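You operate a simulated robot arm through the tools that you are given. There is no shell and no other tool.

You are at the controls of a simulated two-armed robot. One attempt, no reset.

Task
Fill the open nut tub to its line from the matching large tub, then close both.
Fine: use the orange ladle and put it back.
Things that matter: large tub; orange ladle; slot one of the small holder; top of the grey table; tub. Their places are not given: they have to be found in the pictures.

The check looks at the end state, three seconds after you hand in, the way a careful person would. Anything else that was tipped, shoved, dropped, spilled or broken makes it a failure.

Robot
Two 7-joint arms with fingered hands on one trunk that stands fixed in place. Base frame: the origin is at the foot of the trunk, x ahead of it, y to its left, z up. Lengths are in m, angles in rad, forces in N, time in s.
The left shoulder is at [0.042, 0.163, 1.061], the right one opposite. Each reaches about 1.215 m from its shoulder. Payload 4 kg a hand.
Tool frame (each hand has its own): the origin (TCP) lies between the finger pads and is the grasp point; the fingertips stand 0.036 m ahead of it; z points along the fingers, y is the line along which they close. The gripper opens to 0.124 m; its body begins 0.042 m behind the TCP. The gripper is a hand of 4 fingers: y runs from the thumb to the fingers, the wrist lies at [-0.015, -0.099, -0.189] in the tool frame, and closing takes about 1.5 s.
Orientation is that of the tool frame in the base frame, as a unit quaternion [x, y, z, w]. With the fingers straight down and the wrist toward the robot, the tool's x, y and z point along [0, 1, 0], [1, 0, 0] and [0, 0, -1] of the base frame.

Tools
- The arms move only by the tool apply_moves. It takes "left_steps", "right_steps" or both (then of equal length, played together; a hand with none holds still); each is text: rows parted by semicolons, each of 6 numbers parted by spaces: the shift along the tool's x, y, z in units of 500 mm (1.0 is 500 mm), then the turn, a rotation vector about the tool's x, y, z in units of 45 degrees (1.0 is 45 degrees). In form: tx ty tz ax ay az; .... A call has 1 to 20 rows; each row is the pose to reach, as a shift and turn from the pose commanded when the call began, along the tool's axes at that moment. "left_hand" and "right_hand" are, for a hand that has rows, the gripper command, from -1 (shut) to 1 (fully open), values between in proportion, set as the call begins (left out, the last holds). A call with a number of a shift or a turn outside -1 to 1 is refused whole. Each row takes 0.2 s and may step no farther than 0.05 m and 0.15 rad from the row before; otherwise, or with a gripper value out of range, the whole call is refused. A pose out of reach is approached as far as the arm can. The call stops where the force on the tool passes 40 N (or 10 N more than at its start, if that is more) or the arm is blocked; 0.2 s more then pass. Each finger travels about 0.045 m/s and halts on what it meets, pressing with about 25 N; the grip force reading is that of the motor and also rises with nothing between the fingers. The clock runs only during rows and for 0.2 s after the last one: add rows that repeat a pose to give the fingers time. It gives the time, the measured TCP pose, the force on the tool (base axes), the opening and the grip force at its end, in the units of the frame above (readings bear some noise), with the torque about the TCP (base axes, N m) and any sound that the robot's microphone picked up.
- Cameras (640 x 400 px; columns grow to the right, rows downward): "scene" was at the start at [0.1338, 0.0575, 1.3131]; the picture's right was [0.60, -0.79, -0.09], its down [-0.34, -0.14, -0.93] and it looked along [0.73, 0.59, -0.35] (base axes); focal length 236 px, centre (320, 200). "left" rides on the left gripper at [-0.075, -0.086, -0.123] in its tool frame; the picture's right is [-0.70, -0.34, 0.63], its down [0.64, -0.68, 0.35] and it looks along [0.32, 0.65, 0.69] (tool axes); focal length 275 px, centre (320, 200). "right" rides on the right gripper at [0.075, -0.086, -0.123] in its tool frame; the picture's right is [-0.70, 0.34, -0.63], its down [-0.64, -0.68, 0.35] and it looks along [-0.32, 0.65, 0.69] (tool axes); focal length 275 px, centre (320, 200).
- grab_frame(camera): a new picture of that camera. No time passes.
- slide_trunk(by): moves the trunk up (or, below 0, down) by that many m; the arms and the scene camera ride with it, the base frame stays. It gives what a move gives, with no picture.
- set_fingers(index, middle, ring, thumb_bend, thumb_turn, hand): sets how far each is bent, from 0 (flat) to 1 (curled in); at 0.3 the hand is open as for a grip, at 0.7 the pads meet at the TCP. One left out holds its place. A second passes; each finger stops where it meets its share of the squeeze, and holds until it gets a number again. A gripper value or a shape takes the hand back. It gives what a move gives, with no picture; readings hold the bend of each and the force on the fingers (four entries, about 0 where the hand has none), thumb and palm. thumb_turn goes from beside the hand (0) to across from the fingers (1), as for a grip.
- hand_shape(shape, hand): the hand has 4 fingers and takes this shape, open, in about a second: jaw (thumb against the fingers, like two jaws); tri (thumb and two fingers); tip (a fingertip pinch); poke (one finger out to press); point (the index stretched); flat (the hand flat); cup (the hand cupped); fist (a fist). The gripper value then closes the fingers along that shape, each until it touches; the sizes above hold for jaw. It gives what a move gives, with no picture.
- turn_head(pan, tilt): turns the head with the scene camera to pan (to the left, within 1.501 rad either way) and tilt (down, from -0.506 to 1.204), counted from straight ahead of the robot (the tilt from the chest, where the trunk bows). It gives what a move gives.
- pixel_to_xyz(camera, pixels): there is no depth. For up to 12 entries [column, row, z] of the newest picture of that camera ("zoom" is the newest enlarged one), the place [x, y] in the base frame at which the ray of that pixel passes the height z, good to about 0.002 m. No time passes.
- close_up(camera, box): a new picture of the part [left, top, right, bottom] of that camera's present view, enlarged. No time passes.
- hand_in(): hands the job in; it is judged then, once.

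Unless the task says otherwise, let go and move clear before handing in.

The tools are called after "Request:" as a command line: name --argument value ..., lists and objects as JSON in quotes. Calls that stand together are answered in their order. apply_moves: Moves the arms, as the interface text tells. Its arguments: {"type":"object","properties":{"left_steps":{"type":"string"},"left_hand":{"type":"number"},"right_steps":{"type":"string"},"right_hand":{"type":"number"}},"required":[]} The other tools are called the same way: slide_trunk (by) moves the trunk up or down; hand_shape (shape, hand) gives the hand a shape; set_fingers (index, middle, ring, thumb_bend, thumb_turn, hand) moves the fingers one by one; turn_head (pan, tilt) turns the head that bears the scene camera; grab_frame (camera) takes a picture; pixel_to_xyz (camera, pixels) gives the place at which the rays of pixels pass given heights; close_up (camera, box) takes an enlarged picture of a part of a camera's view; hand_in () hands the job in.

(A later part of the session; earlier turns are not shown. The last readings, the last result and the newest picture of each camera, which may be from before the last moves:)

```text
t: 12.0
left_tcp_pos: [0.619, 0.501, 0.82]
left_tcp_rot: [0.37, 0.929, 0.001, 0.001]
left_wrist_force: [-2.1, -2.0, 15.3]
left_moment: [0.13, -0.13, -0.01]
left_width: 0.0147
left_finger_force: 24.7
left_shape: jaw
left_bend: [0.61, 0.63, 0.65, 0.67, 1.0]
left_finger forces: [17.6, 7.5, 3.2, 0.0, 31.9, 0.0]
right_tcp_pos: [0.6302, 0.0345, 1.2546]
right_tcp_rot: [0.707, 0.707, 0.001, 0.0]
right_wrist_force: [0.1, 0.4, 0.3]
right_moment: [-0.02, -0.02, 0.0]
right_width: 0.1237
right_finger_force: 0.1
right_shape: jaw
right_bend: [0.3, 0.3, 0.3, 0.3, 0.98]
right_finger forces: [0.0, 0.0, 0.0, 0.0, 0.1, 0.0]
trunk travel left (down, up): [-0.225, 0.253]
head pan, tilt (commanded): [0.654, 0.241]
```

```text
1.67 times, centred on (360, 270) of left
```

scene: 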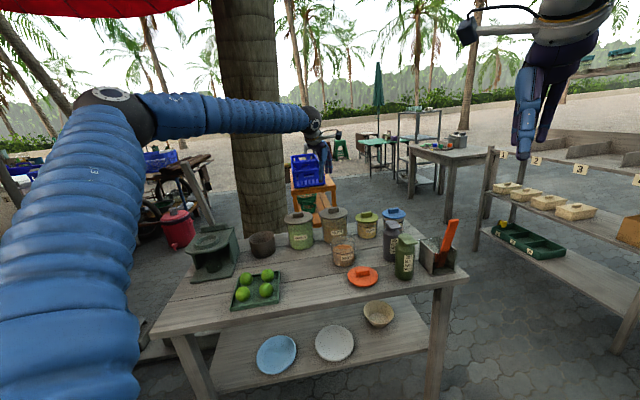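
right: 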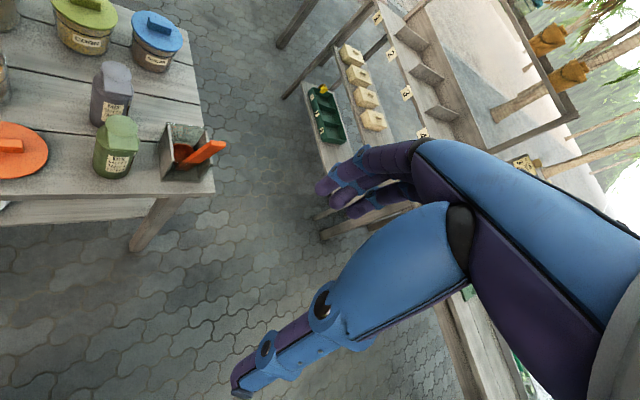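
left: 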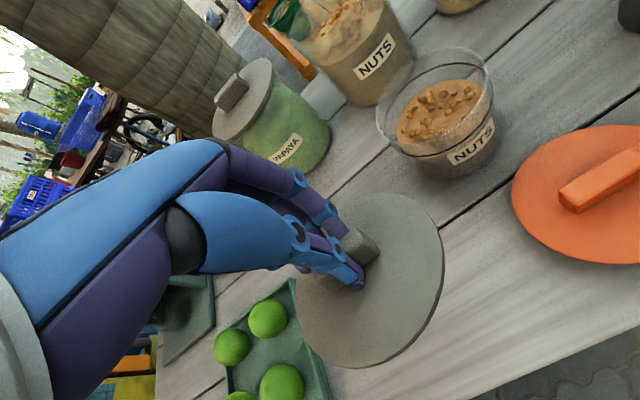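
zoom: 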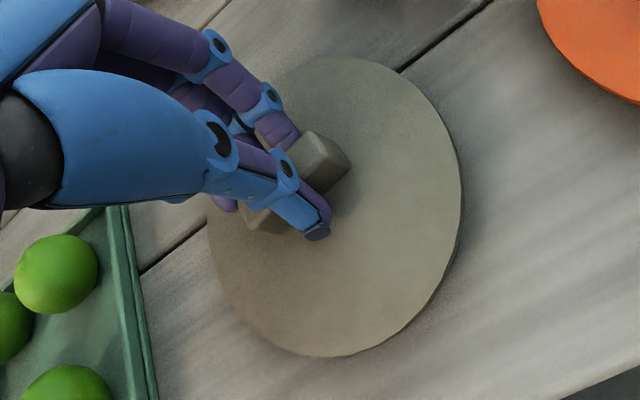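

The lid is on the table with 15 N. I release to half opening and rise.

Request:
apply_moves --left_steps "0 0 0 0 0 0; 0 0 0 0 0 0; 0 0 0 0 0 0; 0 0 0 0 0 0; 0 0 -0.01 0 0 0; 0 0 -0.05 0 0 0; 0 0 -0.14 0 0 0; 0 0 -0.23 0 0 0; 0 0 -0.32 0 0 0; 0 0 -0.40 0 0 0" --left_hand 0.1

Request:
grab_frame --camera "left"

Request:
close_up --camera "scene" --box '[270, 190, 470, 315]'

```text
t: 14.2
left_tcp_pos: [0.6194, 0.5002, 1.0205]
left_tcp_rot: [0.371, 0.929, 0.0, 0.0]
left_wrist_force: [0.4, 0.0, 1.0]
left_moment: [0.02, -0.04, 0.01]
left_width: 0.0678
left_finger_force: 0.0
left_shape: jaw
left_bend: [0.4, 0.44, 0.42, 0.54, 0.99]
left_finger forces: [0.0, 0.0, 0.0, 0.0, 0.0, 0.0]
right_tcp_pos: [0.631, 0.0345, 1.2537]
right_tcp_rot: [0.707, 0.707, 0.0, 0.0]
right_wrist_force: [-0.3, 0.9, 1.0]
right_moment: [0.0, -0.05, 0.03]
right_width: 0.1237
right_finger_force: 0.1
right_shape: jaw
right_bend: [0.3, 0.3, 0.3, 0.3, 0.98]
right_finger forces: [0.0, 0.1, 0.1, 0.0, 0.1, 0.0]
trunk travel left (down, up): [-0.225, 0.253]
head pan, tilt (commanded): [0.654, 0.241]
```

```text
taken
```

left: 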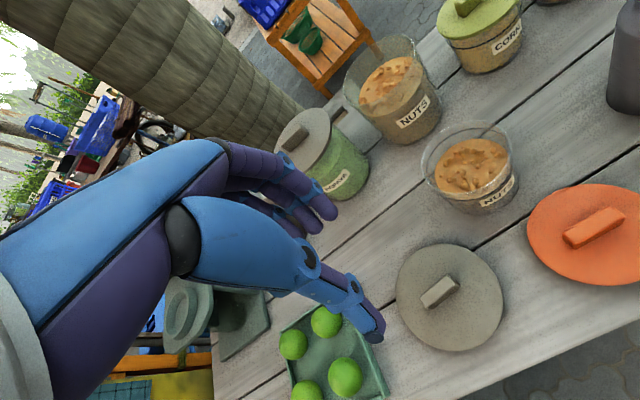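

```text
3.20 times, centred on (370, 252) of scene
```

zoom: 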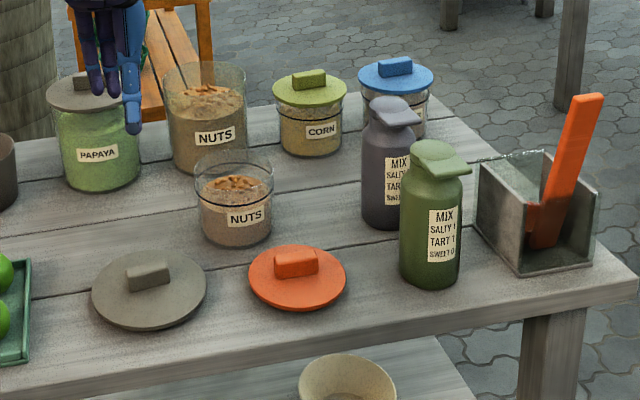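

The grey lid lies flat on the table at about (0.62,0.50) and both NUTS tubs are open. Next I bring the left hand above the ladle in its holder (keeping high over the bottles) to measure the handle with the left camera.

Request:
apply_moves --left_steps "-0.083 -0.018 -0.012 0 0 0; -0.166 -0.036 -0.024 0 0 0; -0.249 -0.053 -0.036 0 0 0; -0.332 -0.071 -0.048 0 0 0; -0.415 -0.089 -0.06 0 0 0; -0.498 -0.107 -0.072 0 0 0; -0.581 -0.125 -0.084 0 0 0; -0.664 -0.142 -0.096 0 0 0; -0.747 -0.16 -0.108 0 0 0; -0.83 -0.178 -0.12 0 0 0" --left_hand 0.3

Request:
grab_frame --camera "left"

Request:
grab_frame --camera "scene"

Request:
grab_frame --camera "right"

```text
t: 16.4
left_tcp_pos: [0.8411, 0.1844, 1.0727]
left_tcp_rot: [0.37, 0.929, 0.0, -0.001]
left_wrist_force: [-0.4, -0.3, 0.2]
left_moment: [-0.03, 0.0, 0.01]
left_width: 0.0805
left_finger_force: 0.0
left_shape: jaw
left_bend: [0.36, 0.4, 0.38, 0.52, 0.99]
left_finger forces: [0.0, 0.0, 0.0, 0.0, 0.0, 0.0]
left hand out of reach, approached as far as the arm can: row 10
right_tcp_pos: [0.6316, 0.0365, 1.2511]
right_tcp_rot: [0.707, 0.707, -0.001, -0.001]
right_wrist_force: [0.2, 0.3, -0.2]
right_moment: [-0.01, 0.0, -0.03]
right_width: 0.1237
right_finger_force: 0.0
right_shape: jaw
right_bend: [0.3, 0.3, 0.3, 0.3, 0.98]
right_finger forces: [0.1, 0.0, 0.0, 0.0, 0.1, 0.0]
trunk travel left (down, up): [-0.225, 0.253]
head pan, tilt (commanded): [0.654, 0.241]
```

```text
taken
```

left: 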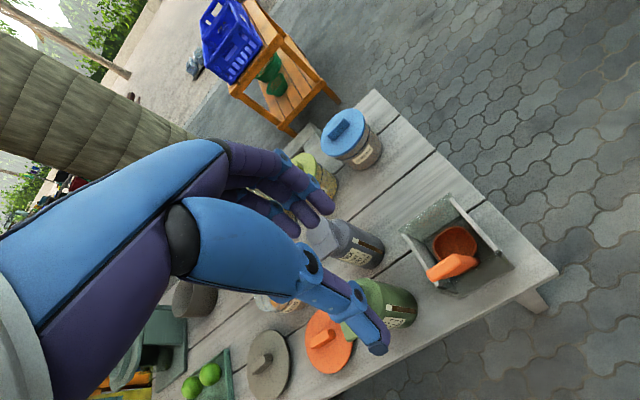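

```text
taken
```

scene: 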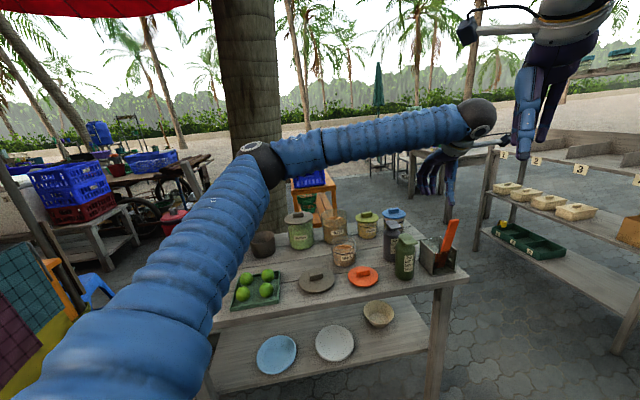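

```text
taken
```

right: 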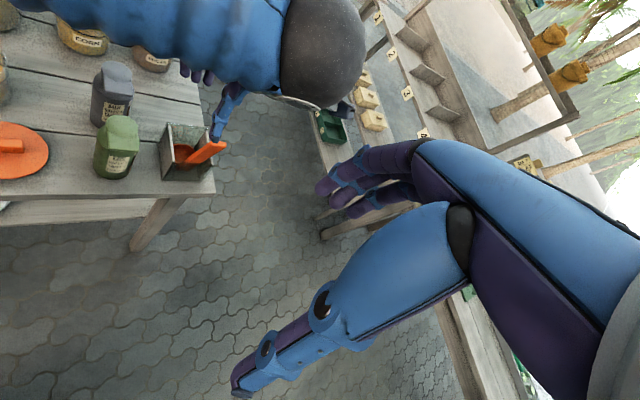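

The left wrist hit its range at about (0.841,0.184) with this yaw, so at the holder I'll need a slightly smaller yaw. I zoom on the holder from the left camera to measure the ladle precisely.

Request:
close_up --camera "left" --box '[390, 180, 530, 305]'

Request:
close_up --camera "left" --box '[415, 205, 495, 295]'

```text
3.20 times, centred on (460, 242) of left
```

zoom: 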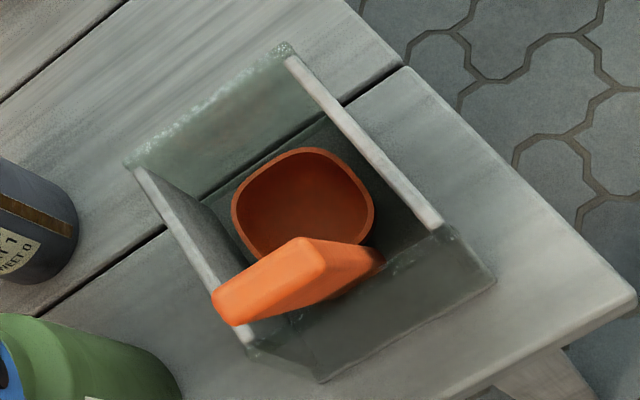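

```text
4.44 times, centred on (455, 250) of left
```

zoom: 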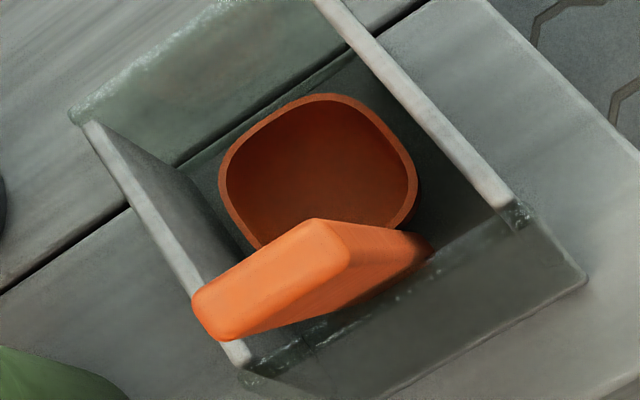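

The cup is a rounded-square bowl open upward, with the handle on its front side. I get coordinates for the handle end face, cup rim and box corners.

Request:
pixel_to_xyz --camera "zoom" --pixels '[[270, 280, 0.97], [270, 280, 0.98], [194, 297, 0.973], [315, 220, 0.973], [222, 340, 0.973], [350, 258, 0.973], [219, 170, 0.82], [417, 190, 0.82], [320, 95, 0.82], [430, 245, 0.79], [515, 210, 0.853], [85, 120, 0.853]]'

Request:
close_up --camera "scene" --box '[425, 210, 465, 270]'

```text
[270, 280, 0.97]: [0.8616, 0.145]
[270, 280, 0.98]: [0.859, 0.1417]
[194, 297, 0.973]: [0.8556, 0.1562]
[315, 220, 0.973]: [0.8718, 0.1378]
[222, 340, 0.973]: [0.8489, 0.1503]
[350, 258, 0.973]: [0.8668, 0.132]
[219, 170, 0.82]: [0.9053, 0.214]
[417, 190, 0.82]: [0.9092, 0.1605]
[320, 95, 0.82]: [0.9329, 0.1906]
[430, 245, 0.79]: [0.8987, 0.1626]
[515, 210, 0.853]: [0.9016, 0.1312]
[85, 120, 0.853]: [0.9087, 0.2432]
```

```text
6.67 times, centred on (445, 240) of scene
```

zoom: 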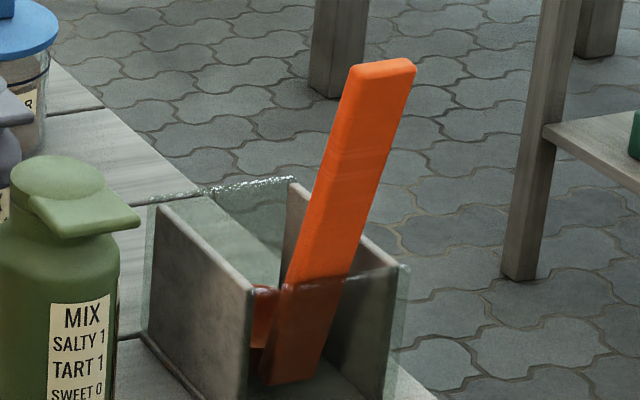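

The bar is about 25×9 mm, top centre ≈ (0.861,0.144,0.973), its flat faces' normal at ≈43° and leaning ≈12° toward the robot. I adjust the left hand to yaw ≈38° with a 12° tilt matching the handle, hovering above its end.

Request:
apply_moves --left_steps "-0.0016 -0.0068 0 -0.052 0 0.038; -0.0033 -0.0135 0.01 -0.104 0 0.076; -0.005 -0.02 0.03 -0.156 0 0.113; -0.006 -0.024 0.045 -0.208 0 0.151; -0.0066 -0.027 0.06 -0.26 0 0.189; -0.0066 -0.027 0.06 -0.26 0 0.189" --left_hand 0.3

Request:
grab_frame --camera "left"

Request:
close_up --camera "right" --box '[120, 40, 320, 220]'

```text
t: 17.8
left_tcp_pos: [0.8328, 0.1712, 1.0435]
left_tcp_rot: [0.437, 0.894, 0.095, 0.038]
left_wrist_force: [-0.4, 0.4, -0.2]
left_moment: [-0.02, -0.02, -0.01]
left_width: 0.0804
left_finger_force: 0.1
left_shape: jaw
left_bend: [0.36, 0.4, 0.38, 0.52, 0.99]
left_finger forces: [0.0, 0.0, 0.0, 0.0, 0.0, 0.0]
right_tcp_pos: [0.6305, 0.036, 1.2529]
right_tcp_rot: [0.707, 0.708, 0.001, 0.0]
right_wrist_force: [-0.6, 0.3, -0.5]
right_moment: [0.02, -0.02, 0.0]
right_width: 0.1238
right_finger_force: 0.0
right_shape: jaw
right_bend: [0.3, 0.3, 0.3, 0.3, 0.98]
right_finger forces: [0.0, 0.0, 0.0, 0.1, 0.0, 0.0]
trunk travel left (down, up): [-0.225, 0.253]
head pan, tilt (commanded): [0.654, 0.241]
```

```text
taken
```

left: 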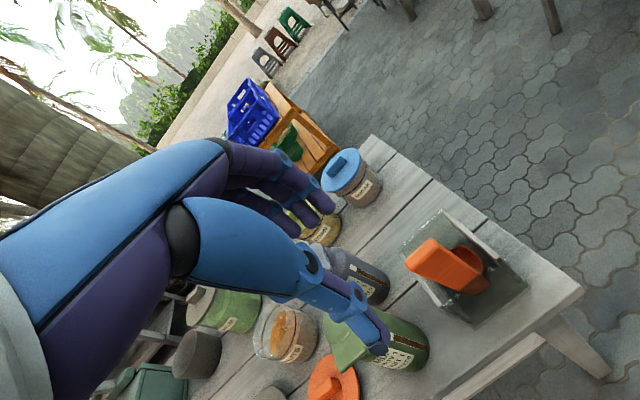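

```text
2.22 times, centred on (220, 130) of right
```

zoom: 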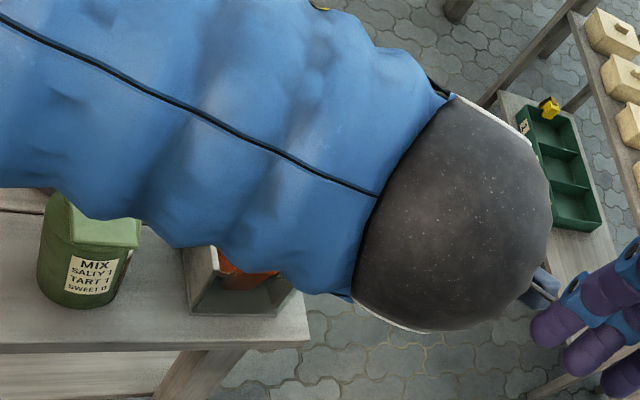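

The orientation now matches the handle axis (tool z ≈ (0.15,0.14,−0.98)). The right view shows the left forearm close to the right hand, so I move the right hand out of the way first.

Request:
apply_moves --right_steps "-0.08 -0.02 0 0 0 0; -0.16 -0.04 0 0 0 0; -0.24 -0.06 0 0 0 0; -0.32 -0.08 0 0 0 0; -0.4 -0.1 0 0 0 0; -0.48 -0.12 0 0 0 0; -0.56 -0.14 0 0 0 0"

Request:
close_up --camera "left" --box '[360, 190, 540, 340]'

Request:
grab_frame --camera "right"

```text
t: 19.4
left_tcp_pos: [0.8319, 0.1712, 1.0446]
left_tcp_rot: [0.436, 0.894, 0.094, 0.037]
left_wrist_force: [0.4, -0.3, -0.6]
left_moment: [0.0, -0.01, 0.01]
left_width: 0.0805
left_finger_force: 0.0
left_shape: jaw
left_bend: [0.36, 0.4, 0.38, 0.52, 0.99]
left_finger forces: [0.0, 0.1, 0.1, 0.1, 0.0, 0.0]
right_tcp_pos: [0.5609, -0.2452, 1.2529]
right_tcp_rot: [0.707, 0.707, -0.001, 0.0]
right_wrist_force: [-0.3, 0.7, 0.2]
right_moment: [0.0, 0.01, 0.01]
right_width: 0.1237
right_finger_force: 0.1
right_shape: jaw
right_bend: [0.3, 0.3, 0.3, 0.3, 0.98]
right_finger forces: [0.0, 0.1, 0.0, 0.0, 0.0, 0.1]
trunk travel left (down, up): [-0.225, 0.253]
head pan, tilt (commanded): [0.654, 0.241]
```

```text
2.67 times, centred on (450, 265) of left
```

zoom: 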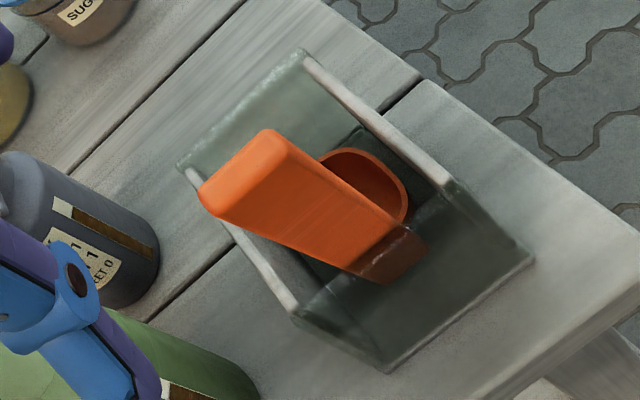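

```text
taken
```

right: 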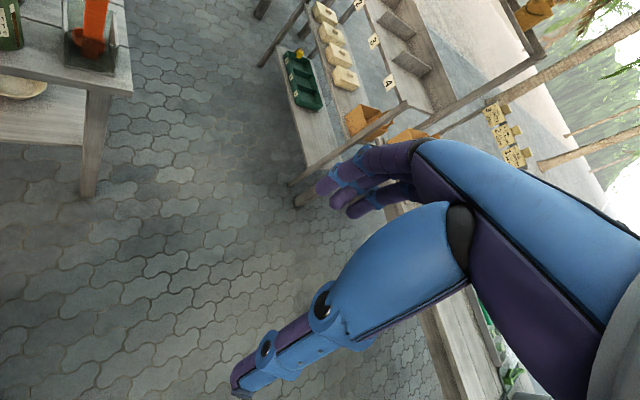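

Right hand is clear. I re-measure the handle's end face from the present left view.

Request:
pixel_to_xyz --camera "zoom" --pixels '[[245, 172, 0.97], [245, 172, 0.98], [201, 192, 0.973], [270, 131, 0.973], [214, 214, 0.973], [294, 152, 0.973], [425, 235, 0.79], [360, 280, 0.78]]'

```text
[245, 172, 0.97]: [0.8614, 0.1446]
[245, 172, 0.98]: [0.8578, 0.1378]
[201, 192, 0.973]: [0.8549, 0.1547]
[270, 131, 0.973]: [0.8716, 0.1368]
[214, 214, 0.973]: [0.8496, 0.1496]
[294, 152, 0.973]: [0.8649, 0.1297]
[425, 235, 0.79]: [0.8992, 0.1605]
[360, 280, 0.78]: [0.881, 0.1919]
```

The end face's centre is at ≈(0.861,0.1445,0.970). I move to a hover 6 cm above it along the handle axis.

Request:
apply_moves --left_steps "-0.027 -0.0056 0.0086 0 0 0; -0.054 -0.0112 0.0173 0 0 0; -0.0813 -0.0168 0.0259 0 0 0; -0.0813 -0.0168 0.0259 0 0 0"

Request:
grab_frame --camera "left"

Request:
close_up --camera "scene" --box '[400, 130, 500, 290]'

```text
t: 20.4
left_tcp_pos: [0.8389, 0.1614, 1.0393]
left_tcp_rot: [0.437, 0.894, 0.094, 0.039]
left_wrist_force: [-0.3, -0.5, 0.2]
left_moment: [-0.01, 0.03, 0.01]
left_width: 0.0804
left_finger_force: 0.1
left_shape: jaw
left_bend: [0.36, 0.4, 0.38, 0.52, 0.99]
left_finger forces: [0.0, 0.0, 0.0, 0.1, 0.0, 0.0]
left hand out of reach, approached as far as the arm can: row 2, 3, 4
right_tcp_pos: [0.5608, -0.2434, 1.2526]
right_tcp_rot: [0.708, 0.706, 0.0, 0.0]
right_wrist_force: [0.2, 0.2, 0.4]
right_moment: [0.04, 0.02, 0.03]
right_width: 0.1237
right_finger_force: 0.0
right_shape: jaw
right_bend: [0.3, 0.3, 0.3, 0.3, 0.98]
right_finger forces: [0.0, 0.1, 0.1, 0.1, 0.1, 0.0]
trunk travel left (down, up): [-0.225, 0.253]
head pan, tilt (commanded): [0.654, 0.241]
```

```text
taken
```

left: 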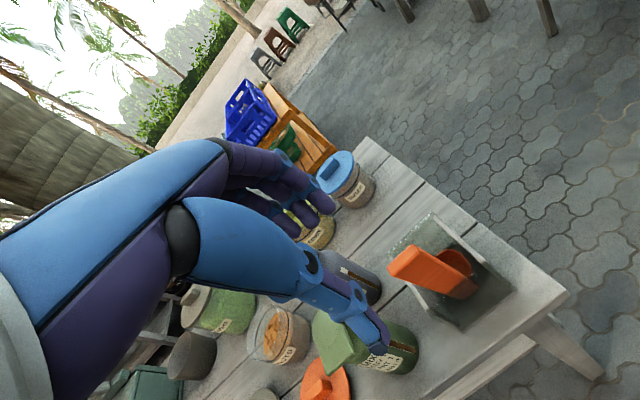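

```text
2.50 times, centred on (450, 210) of scene
```

zoom: 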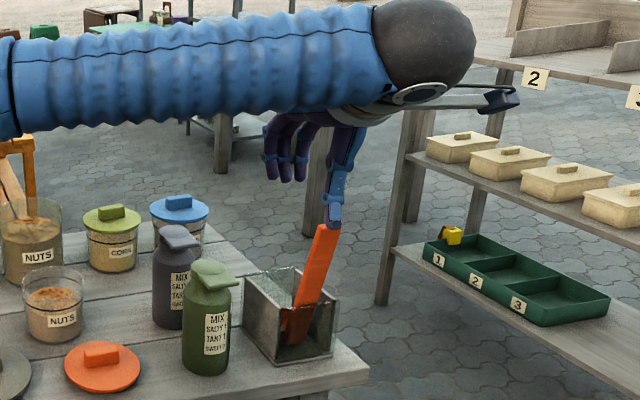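

With the palm turned this way the left wrist runs out of range, since the forearm crosses rightward. I'll instead yaw the hand −85° about its own axis so thumb/fingers close on the bar's narrow edges (25 mm), which suits the forearm; first half now, a little higher.

Request:
apply_moves --left_steps "0 0 -0.02 0 0 0; 0 0 -0.06 0 0 0.15; 0 0 -0.08 0 0 0.31; 0 0 -0.08 0 0 0.47; 0 0 -0.08 0 0 0.63; 0 0 -0.08 0 0 0.79; 0 0 -0.08 0 0 0.95" --left_hand 0.2

Request:
grab_frame --camera "scene"

```text
t: 22.0
left_tcp_pos: [0.8328, 0.1552, 1.0797]
left_tcp_rot: [0.733, 0.673, 0.102, 0.001]
left_wrist_force: [0.6, -0.7, -0.1]
left_moment: [0.03, -0.02, -0.01]
left_width: 0.0748
left_finger_force: 0.1
left_shape: jaw
left_bend: [0.38, 0.42, 0.4, 0.53, 0.99]
left_finger forces: [0.0, 0.0, 0.0, 0.0, 0.0, 0.1]
right_tcp_pos: [0.5615, -0.2432, 1.2544]
right_tcp_rot: [0.707, 0.707, -0.001, -0.001]
right_wrist_force: [0.2, 0.3, 0.2]
right_moment: [0.01, 0.0, -0.05]
right_width: 0.1236
right_finger_force: 0.0
right_shape: jaw
right_bend: [0.3, 0.3, 0.3, 0.3, 0.98]
right_finger forces: [0.0, 0.1, 0.0, 0.0, 0.0, 0.0]
trunk travel left (down, up): [-0.225, 0.253]
head pan, tilt (commanded): [0.654, 0.241]
```

```text
taken
```

scene: 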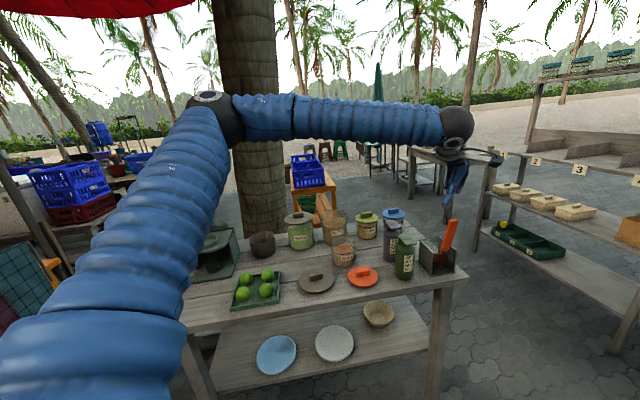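

Reachable so far. I complete the second half of the yaw.

Request:
apply_moves --left_steps "0 0 0 0 0 0.157; 0 0 0 0 0 0.313; 0 0 0 0 0 0.47; 0 0 0 0 0 0.627; 0 0 0 0 0 0.783; 0 0 0 0 0 0.94; 0 0 0 0 0 0.94"

Request:
grab_frame --camera "left"

Request:
grab_frame --camera "scene"

```text
t: 23.6
left_tcp_pos: [0.8343, 0.1555, 1.0781]
left_tcp_rot: [0.926, 0.363, 0.095, -0.037]
left_wrist_force: [-0.5, -0.4, 0.0]
left_moment: [0.0, 0.03, -0.01]
left_width: 0.0748
left_finger_force: 0.0
left_shape: jaw
left_bend: [0.38, 0.42, 0.4, 0.53, 0.99]
left_finger forces: [0.0, 0.1, 0.0, 0.1, 0.0, 0.1]
right_tcp_pos: [0.5606, -0.2442, 1.2538]
right_tcp_rot: [0.707, 0.707, 0.001, 0.0]
right_wrist_force: [0.4, 0.6, -0.2]
right_moment: [0.0, 0.0, 0.03]
right_width: 0.1237
right_finger_force: 0.1
right_shape: jaw
right_bend: [0.3, 0.3, 0.3, 0.3, 0.98]
right_finger forces: [0.1, 0.0, 0.1, 0.0, 0.1, 0.0]
trunk travel left (down, up): [-0.225, 0.253]
head pan, tilt (commanded): [0.654, 0.241]
```

```text
taken
```

left: 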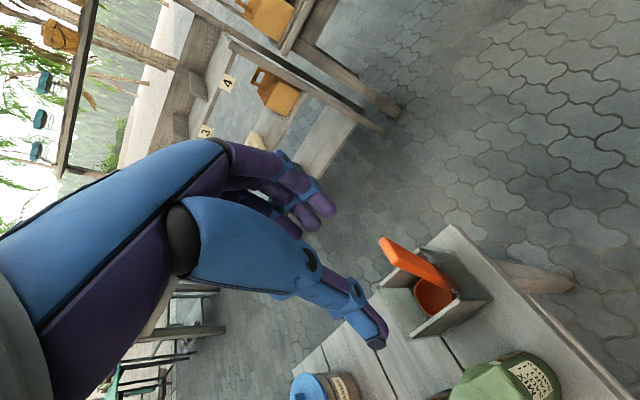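

```text
taken
```

scene: 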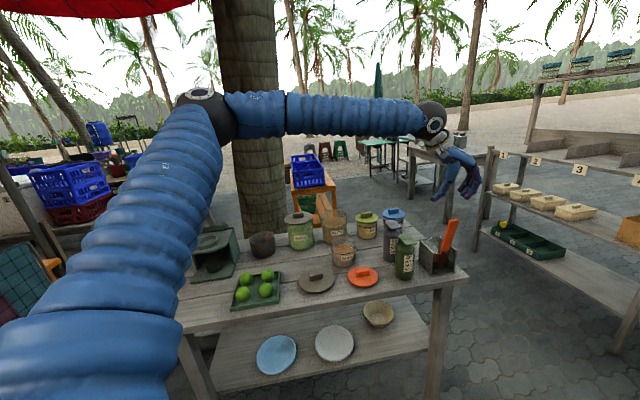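

The hand now has its closing axis along the bar's width (y ≈ (0.68,−0.73,0)) and z along the handle. I zoom to re-measure the handle end from here.

Request:
close_up --camera "left" --box '[350, 220, 500, 350]'

```text
3.08 times, centred on (425, 285) of left
```

zoom: 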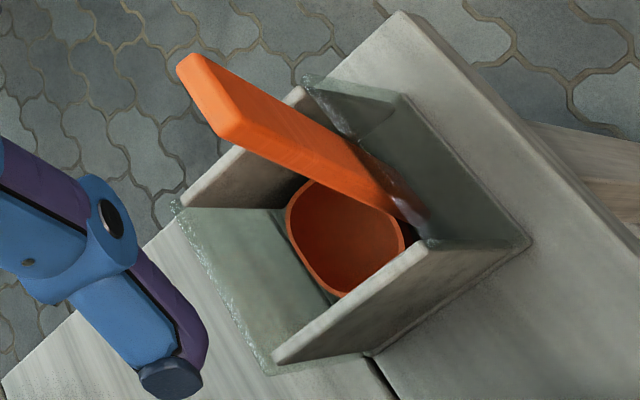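

Request:
pixel_to_xyz --camera "zoom" --pixels '[[209, 95, 0.96], [209, 95, 0.98], [178, 61, 0.97], [224, 138, 0.97], [195, 53, 0.97], [243, 122, 0.97], [285, 220, 0.82], [405, 240, 0.82], [350, 297, 0.82], [310, 183, 0.82], [426, 242, 0.853], [275, 362, 0.853]]'

```text
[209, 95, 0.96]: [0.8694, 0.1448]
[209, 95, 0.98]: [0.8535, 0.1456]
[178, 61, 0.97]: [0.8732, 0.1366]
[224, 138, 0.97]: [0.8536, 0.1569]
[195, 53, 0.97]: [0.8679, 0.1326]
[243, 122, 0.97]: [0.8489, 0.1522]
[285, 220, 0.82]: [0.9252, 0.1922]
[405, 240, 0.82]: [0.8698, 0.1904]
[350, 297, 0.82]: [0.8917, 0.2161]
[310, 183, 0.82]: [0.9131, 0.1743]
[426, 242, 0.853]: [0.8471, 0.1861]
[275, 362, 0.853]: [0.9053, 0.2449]
```

Handle end confirmed at ≈(0.8615,0.145,0.970); the cup centre ≈(0.912,0.195), rim z≈0.80. I go to hover right above the end, along its axis.

Request:
apply_moves --left_steps "-0.003 0.018 0.032 0 0 0; -0.006 0.035 0.065 0 0 0; -0.0086 0.0524 0.097 0 0 0; -0.0086 0.0524 0.097 0 0 0"

Request:
close_up --camera "left" --box '[230, 150, 480, 350]'

Request:
close_up --camera "scene" --box '[410, 160, 480, 280]'

```text
t: 24.6
left_tcp_pos: [0.8546, 0.1399, 1.0303]
left_tcp_rot: [0.926, 0.364, 0.096, -0.036]
left_wrist_force: [0.2, -0.2, 1.4]
left_moment: [0.0, -0.03, 0.03]
left_width: 0.0746
left_finger_force: 0.0
left_shape: jaw
left_bend: [0.38, 0.42, 0.4, 0.53, 0.99]
left_finger forces: [0.1, 0.0, 0.0, 0.1, 0.1, 0.0]
right_tcp_pos: [0.5603, -0.2433, 1.253]
right_tcp_rot: [0.707, 0.707, 0.001, 0.0]
right_wrist_force: [-0.1, -0.2, 0.1]
right_moment: [-0.02, 0.01, 0.0]
right_width: 0.1236
right_finger_force: 0.0
right_shape: jaw
right_bend: [0.3, 0.3, 0.3, 0.3, 0.98]
right_finger forces: [0.0, 0.1, 0.1, 0.1, 0.1, 0.0]
trunk travel left (down, up): [-0.225, 0.253]
head pan, tilt (commanded): [0.654, 0.241]
```

```text
2.00 times, centred on (355, 250) of left
```

zoom: 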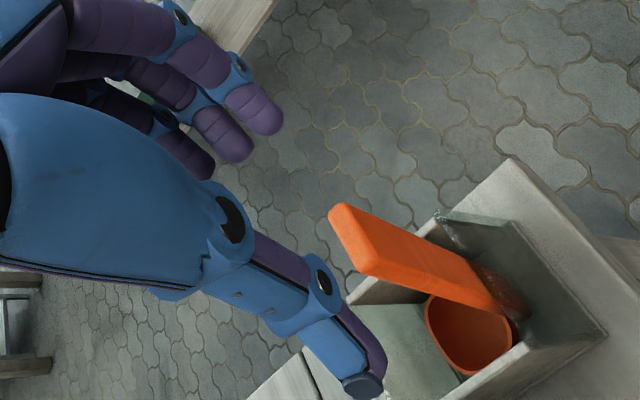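

```text
3.33 times, centred on (445, 220) of scene
```

zoom: 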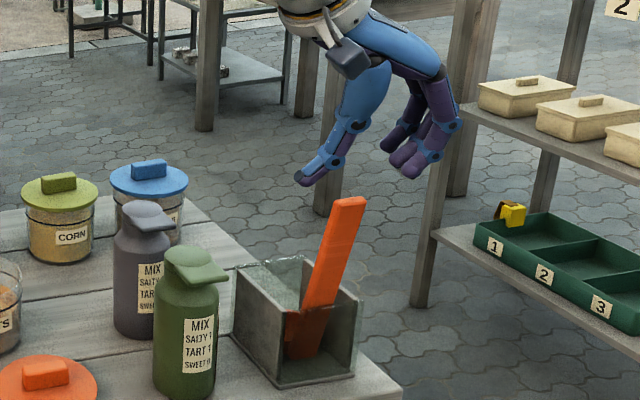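

The bar end lies on the hand's axis (left px ≈(370,270), as predicted). I descend 8.6 cm along the handle axis.

Request:
apply_moves --left_steps "0 0 0.034 0 0 0; 0 0 0.068 0 0 0; 0 0 0.103 0 0 0; 0 0 0.138 0 0 0; 0 0 0.172 0 0 0"

Request:
close_up --camera "left" --box '[230, 150, 480, 350]'

Request:
close_up --camera "scene" --box '[410, 160, 480, 280]'

```text
t: 25.8
left_tcp_pos: [0.8681, 0.1523, 0.9447]
left_tcp_rot: [0.926, 0.364, 0.094, -0.036]
left_wrist_force: [0.7, 0.5, 0.4]
left_moment: [0.01, -0.03, -0.02]
left_width: 0.075
left_finger_force: 0.0
left_shape: jaw
left_bend: [0.38, 0.42, 0.4, 0.53, 0.99]
left_finger forces: [0.1, 0.1, 0.0, 0.0, 0.0, 0.1]
right_tcp_pos: [0.5615, -0.2444, 1.2539]
right_tcp_rot: [0.707, 0.707, -0.001, -0.001]
right_wrist_force: [0.6, 0.2, 0.2]
right_moment: [0.02, 0.04, -0.02]
right_width: 0.1236
right_finger_force: 0.1
right_shape: jaw
right_bend: [0.3, 0.3, 0.3, 0.3, 0.98]
right_finger forces: [0.0, 0.0, 0.0, 0.0, 0.0, 0.0]
trunk travel left (down, up): [-0.225, 0.253]
head pan, tilt (commanded): [0.654, 0.241]
```

```text
2.00 times, centred on (355, 250) of left
```

zoom: 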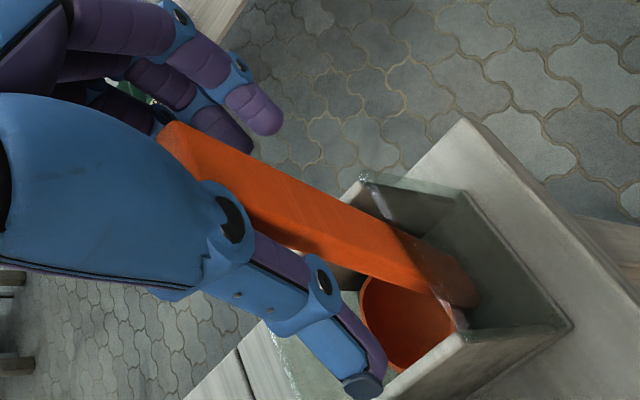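

```text
3.33 times, centred on (445, 220) of scene
```

zoom: 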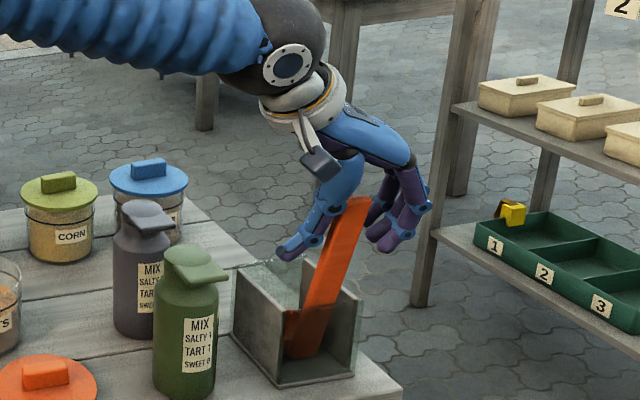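

The bar is between thumb and fingers, near the palm. I close the grip.

Request:
apply_moves --left_steps "0 0 0 0 0 0; 0 0 0 0 0 0; 0 0 0 0 0 0; 0 0 0 0 0 0; 0 0 0 0 0 0; 0 0 0 0 0 0; 0 0 0 0 0 0" --left_hand -1

Request:
close_up --camera "left" --box '[230, 150, 480, 350]'

Request:
close_up --camera "scene" --box '[410, 160, 480, 280]'

```text
t: 27.4
left_tcp_pos: [0.8685, 0.1505, 0.9462]
left_tcp_rot: [0.926, 0.364, 0.095, -0.037]
left_wrist_force: [1.2, -1.3, -1.1]
left_moment: [-0.34, -0.18, -0.08]
left_width: 0.013
left_finger_force: 25.3
left_shape: jaw
left_bend: [0.51, 0.7, 0.7, 0.66, 1.0]
left_finger forces: [19.1, 0.1, 0.0, 0.1, 16.3, 0.0]
right_tcp_pos: [0.5618, -0.2437, 1.2533]
right_tcp_rot: [0.708, 0.706, 0.0, -0.001]
right_wrist_force: [-0.8, -0.2, 0.6]
right_moment: [0.02, 0.0, 0.0]
right_width: 0.1238
right_finger_force: 0.0
right_shape: jaw
right_bend: [0.3, 0.3, 0.3, 0.3, 0.98]
right_finger forces: [0.1, 0.0, 0.0, 0.0, 0.1, 0.0]
trunk travel left (down, up): [-0.225, 0.253]
head pan, tilt (commanded): [0.654, 0.241]
```

```text
2.00 times, centred on (355, 250) of left
```

zoom: 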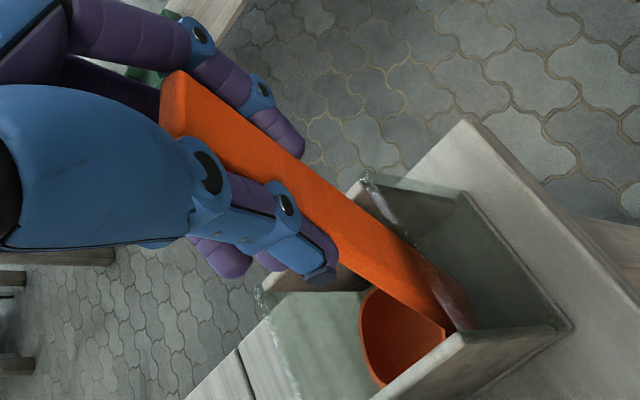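

```text
3.33 times, centred on (445, 220) of scene
```

zoom: 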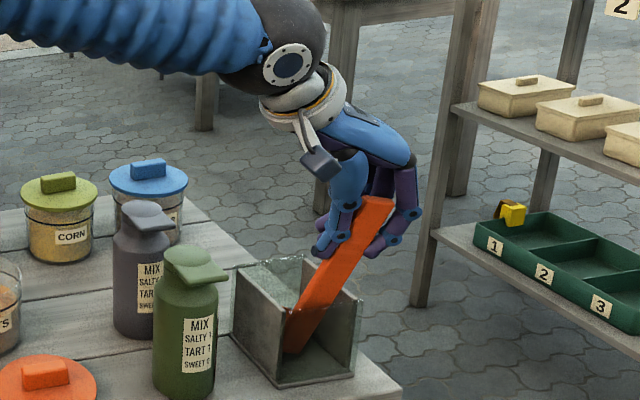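

The bar is only pinched by thumb and index, skewed (middle/ring closed past it, moment −0.34 Nm). I release, and will regrip with the hand inclined so the bar crosses all three fingers; first open and look.

Request:
apply_moves --left_steps "0 0 0 0 0 0; 0 0 0 0 0 0; 0 0 0 0 0 0; 0 0 0 0 0 0; 0 0 0 0 0 0; 0 0 0 0 0 0" --left_hand 0.3

Request:
close_up --camera "left" --box '[230, 150, 480, 350]'

Request:
close_up --camera "scene" --box '[410, 160, 480, 280]'

```text
t: 28.8
left_tcp_pos: [0.8674, 0.1515, 0.9461]
left_tcp_rot: [0.926, 0.364, 0.096, -0.037]
left_wrist_force: [0.4, 0.4, -0.1]
left_moment: [-0.01, 0.0, 0.01]
left_width: 0.0803
left_finger_force: 0.0
left_shape: jaw
left_bend: [0.36, 0.4, 0.38, 0.52, 0.99]
left_finger forces: [0.1, 0.0, 0.0, 0.0, 0.0, 0.0]
right_tcp_pos: [0.5607, -0.2447, 1.2548]
right_tcp_rot: [0.707, 0.707, 0.001, 0.0]
right_wrist_force: [0.5, -0.9, -1.2]
right_moment: [0.01, 0.01, 0.02]
right_width: 0.1237
right_finger_force: 0.0
right_shape: jaw
right_bend: [0.3, 0.3, 0.3, 0.3, 0.98]
right_finger forces: [0.0, 0.0, 0.0, 0.0, 0.1, 0.1]
trunk travel left (down, up): [-0.225, 0.253]
head pan, tilt (commanded): [0.654, 0.241]
```

```text
2.00 times, centred on (355, 250) of left
```

zoom: 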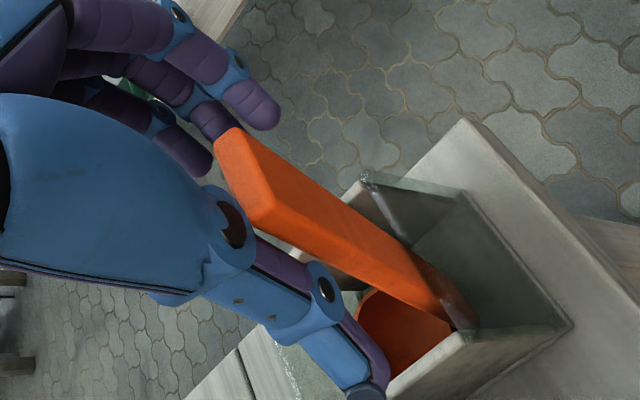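

```text
3.33 times, centred on (445, 220) of scene
```

zoom: 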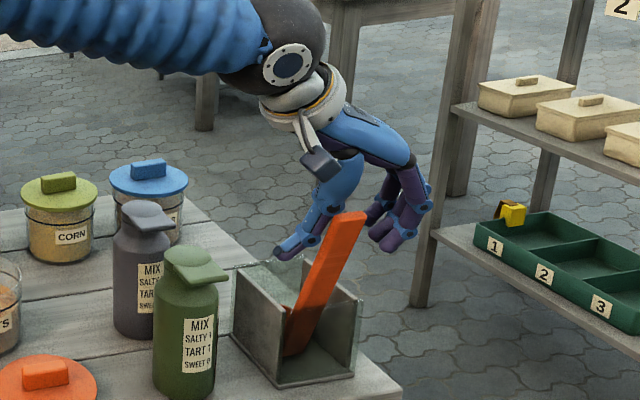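

The ladle now rests leaning more to the right. I retreat upward along the hand axis and re-measure.

Request:
apply_moves --left_steps "0 0 -0.05 0 0 0; 0 0 -0.1 0 0 0; 0 0 -0.15 0 0 0; 0 0 -0.2 0 0 0; 0 0 -0.25 0 0 0"

Request:
close_up --camera "left" --box '[340, 210, 500, 350]'

Request:
close_up --camera "scene" --box '[425, 210, 465, 280]'

```text
t: 30.0
left_tcp_pos: [0.8487, 0.134, 1.0685]
left_tcp_rot: [0.926, 0.364, 0.096, -0.036]
left_wrist_force: [0.4, 0.0, -0.1]
left_moment: [0.02, -0.04, 0.03]
left_width: 0.0804
left_finger_force: 0.1
left_shape: jaw
left_bend: [0.36, 0.4, 0.38, 0.52, 0.99]
left_finger forces: [0.0, 0.1, 0.0, 0.0, 0.0, 0.0]
right_tcp_pos: [0.5596, -0.2445, 1.2544]
right_tcp_rot: [0.707, 0.707, 0.0, 0.001]
right_wrist_force: [0.4, 0.7, 0.0]
right_moment: [0.0, 0.0, 0.01]
right_width: 0.124
right_finger_force: 0.0
right_shape: jaw
right_bend: [0.3, 0.3, 0.3, 0.3, 0.98]
right_finger forces: [0.1, 0.0, 0.1, 0.1, 0.0, 0.0]
trunk travel left (down, up): [-0.225, 0.253]
head pan, tilt (commanded): [0.654, 0.241]
```

```text
2.86 times, centred on (420, 280) of left
```

zoom: 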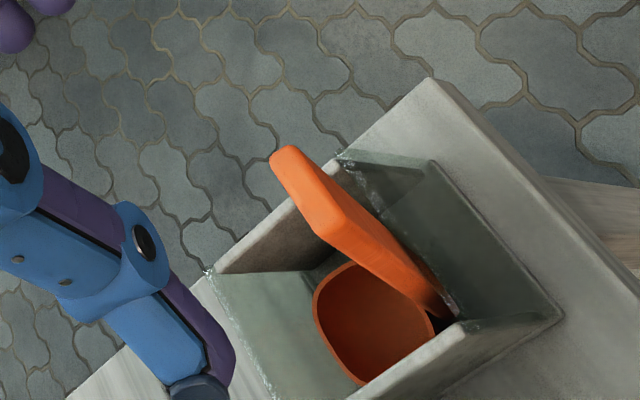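

```text
5.71 times, centred on (445, 245) of scene
```

zoom: 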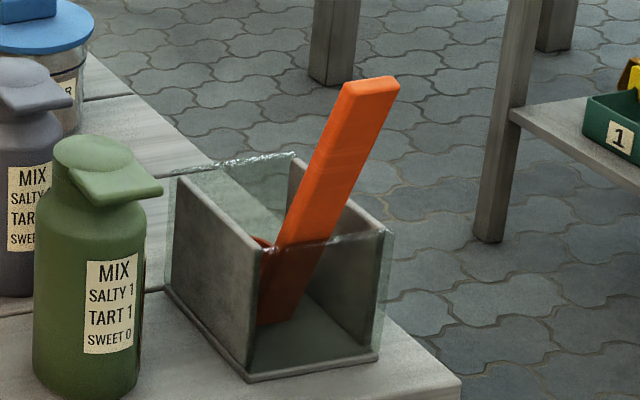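

Request:
pixel_to_xyz --camera "zoom" --pixels '[[371, 83, 0.9], [371, 83, 1.0], [280, 322, 0.77], [280, 322, 0.8], [262, 240, 0.8], [262, 240, 0.85]]'

Request:
close_up --camera "left" --box '[395, 240, 475, 340]'

```text
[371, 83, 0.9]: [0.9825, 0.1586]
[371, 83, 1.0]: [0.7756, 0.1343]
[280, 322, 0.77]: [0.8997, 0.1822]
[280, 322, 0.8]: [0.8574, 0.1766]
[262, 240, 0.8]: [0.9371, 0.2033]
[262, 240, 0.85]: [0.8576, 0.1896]
```

```text
4.00 times, centred on (435, 290) of left
```

zoom: 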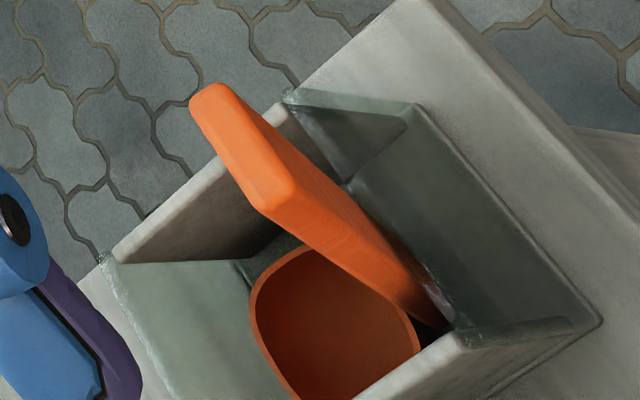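

Request:
pixel_to_xyz --camera "zoom" --pixels '[[243, 146, 0.9], [243, 146, 1.0], [190, 100, 0.96], [222, 83, 0.96], [296, 187, 0.96], [270, 212, 0.96], [450, 325, 0.78], [450, 325, 0.8], [250, 300, 0.8], [420, 345, 0.8], [320, 250, 0.8]]'

```text
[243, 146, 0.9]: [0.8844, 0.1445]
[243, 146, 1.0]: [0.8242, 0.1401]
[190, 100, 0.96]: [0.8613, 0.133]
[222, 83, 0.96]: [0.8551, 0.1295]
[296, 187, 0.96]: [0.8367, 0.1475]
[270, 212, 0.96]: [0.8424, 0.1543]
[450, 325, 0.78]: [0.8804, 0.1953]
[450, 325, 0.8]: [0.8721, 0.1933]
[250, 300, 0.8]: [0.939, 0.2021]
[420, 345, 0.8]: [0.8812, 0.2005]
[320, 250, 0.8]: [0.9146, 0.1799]
```

The handle top is now at ≈(0.844,0.142,0.967), bottom ≈(0.889,0.185,0.777), leaning ≈18° toward the robot. I back off toward the robot and pitch the hand 45° forward so it can approach the bar from the front with the bar crossing all fingers.

Request:
apply_moves --left_steps "-0.03 -0.002 0 0 0.05 0; -0.06 -0.005 0 0 0.2 0; -0.09 -0.007 0 0 0.36 0; -0.12 -0.01 0 0 0.52 0; -0.15 -0.012 0 0 0.68 0; -0.178 -0.014 0 0 0.84 0; -0.178 -0.014 0 0 1.0 0; -0.178 -0.014 0 0 1.0 0"

Request:
grab_frame --camera "left"

Request:
close_up --camera "scene" --box '[340, 120, 500, 300]'

```text
t: 31.8
left_tcp_pos: [0.7794, 0.0813, 1.0508]
left_tcp_rot: [0.819, 0.322, 0.443, -0.172]
left_wrist_force: [-0.3, -0.6, -0.4]
left_moment: [0.01, -0.01, 0.01]
left_width: 0.0807
left_finger_force: 0.1
left_shape: jaw
left_bend: [0.36, 0.4, 0.38, 0.52, 0.99]
left_finger forces: [0.0, 0.0, 0.1, 0.0, 0.0, 0.1]
right_tcp_pos: [0.5604, -0.2444, 1.2542]
right_tcp_rot: [0.707, 0.707, 0.0, 0.0]
right_wrist_force: [0.5, 0.3, 0.3]
right_moment: [0.04, -0.02, -0.02]
right_width: 0.1238
right_finger_force: 0.1
right_shape: jaw
right_bend: [0.3, 0.3, 0.3, 0.3, 0.98]
right_finger forces: [0.0, 0.0, 0.0, 0.0, 0.0, 0.0]
trunk travel left (down, up): [-0.225, 0.253]
head pan, tilt (commanded): [0.654, 0.241]
```

```text
taken
```

left: 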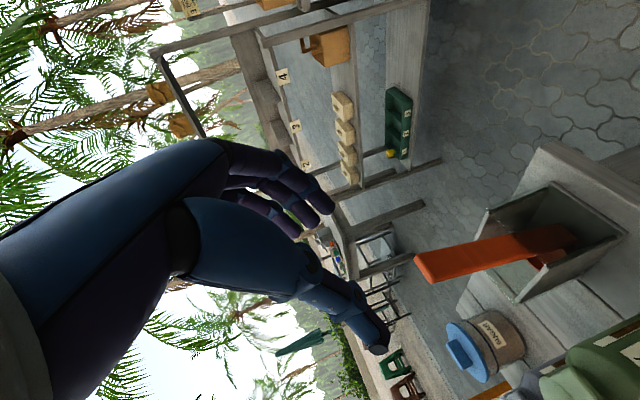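

```text
2.22 times, centred on (420, 210) of scene
```

zoom: 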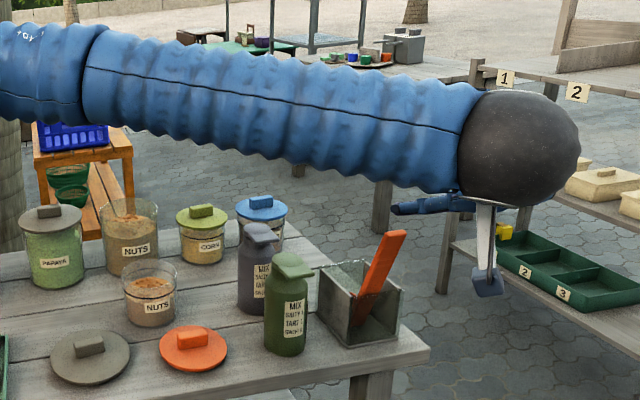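

The view matches my model (handle end predicted at (419,270), seen at (420,265)). I shift down 5 cm, then approach most of the way along the hand axis.

Request:
apply_moves --left_steps "-0.05 -0.001 0 0 0 0; -0.1004 -0.002 0 0 0 0; -0.1004 -0.002 0.06 0 0 0; -0.1004 -0.002 0.12 0 0 0; -0.1004 -0.002 0.18 0 0 0; -0.1004 -0.002 0.23 0 0 0" --left_hand 0.3

Request:
close_up --camera "left" --box '[220, 140, 500, 360]'

Request:
close_up --camera "scene" --box '[380, 170, 480, 290]'

```text
t: 33.2
left_tcp_pos: [0.8295, 0.1292, 0.9452]
left_tcp_rot: [0.82, 0.323, 0.441, -0.173]
left_wrist_force: [0.5, -0.4, 0.2]
left_moment: [-0.01, -0.01, 0.01]
left_width: 0.0801
left_finger_force: 0.0
left_shape: jaw
left_bend: [0.36, 0.4, 0.38, 0.52, 0.99]
left_finger forces: [0.0, 0.0, 0.0, 0.0, 0.1, 0.0]
right_tcp_pos: [0.5607, -0.2441, 1.2536]
right_tcp_rot: [0.708, 0.706, -0.001, -0.001]
right_wrist_force: [-0.3, -1.4, 0.2]
right_moment: [-0.02, 0.04, -0.01]
right_width: 0.1234
right_finger_force: 0.1
right_shape: jaw
right_bend: [0.3, 0.3, 0.3, 0.3, 0.98]
right_finger forces: [0.0, 0.0, 0.0, 0.1, 0.0, 0.0]
trunk travel left (down, up): [-0.225, 0.253]
head pan, tilt (commanded): [0.654, 0.241]
```

```text
1.82 times, centred on (360, 250) of left
```

zoom: 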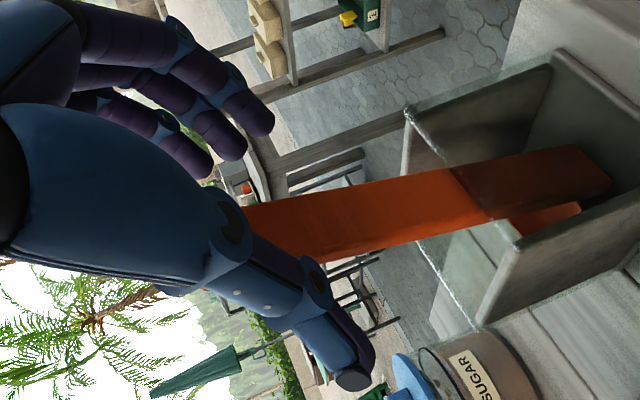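

```text
3.33 times, centred on (430, 230) of scene
```

zoom: 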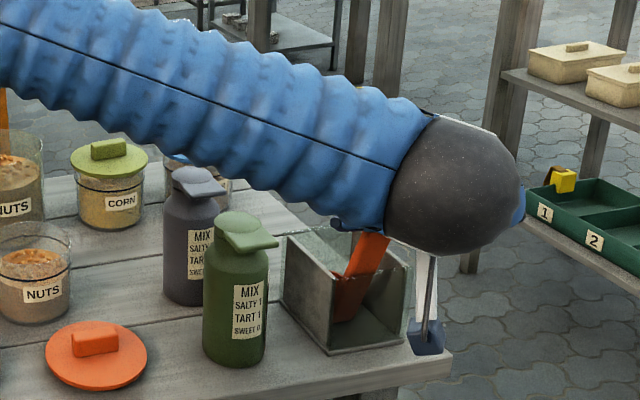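

The bar lies between thumb and fingers. I advance the last 4 cm and then close.

Request:
apply_moves --left_steps "0 0 0.04 0 0 0; 0 0 0.082 0 0 0; 0 0 0.082 0 0 0"

Request:
close_up --camera "left" --box '[220, 140, 500, 360]'

```text
t: 34.0
left_tcp_pos: [0.8552, 0.1521, 0.9222]
left_tcp_rot: [0.819, 0.323, 0.442, -0.173]
left_wrist_force: [-0.1, 0.6, -0.5]
left_moment: [0.01, -0.02, -0.01]
left_width: 0.0803
left_finger_force: 0.1
left_shape: jaw
left_bend: [0.36, 0.4, 0.38, 0.52, 0.99]
left_finger forces: [0.0, 0.0, 0.0, 0.1, 0.0, 0.0]
right_tcp_pos: [0.5601, -0.2441, 1.2544]
right_tcp_rot: [0.708, 0.707, -0.001, 0.001]
right_wrist_force: [-0.5, -0.6, -0.1]
right_moment: [0.02, -0.02, -0.02]
right_width: 0.1237
right_finger_force: 0.1
right_shape: jaw
right_bend: [0.3, 0.3, 0.3, 0.3, 0.98]
right_finger forces: [0.0, 0.0, 0.1, 0.0, 0.0, 0.0]
trunk travel left (down, up): [-0.225, 0.253]
head pan, tilt (commanded): [0.654, 0.241]
```

```text
1.82 times, centred on (360, 250) of left
```

zoom: 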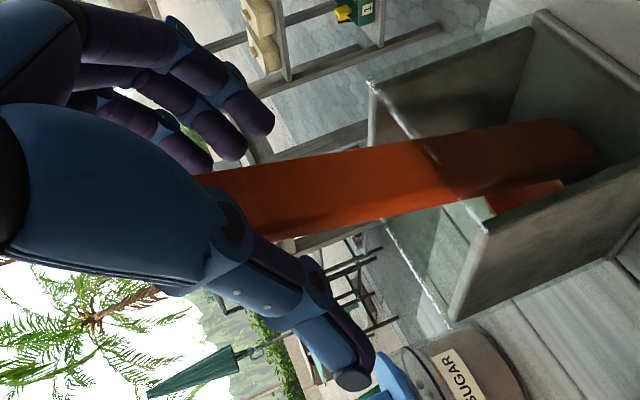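

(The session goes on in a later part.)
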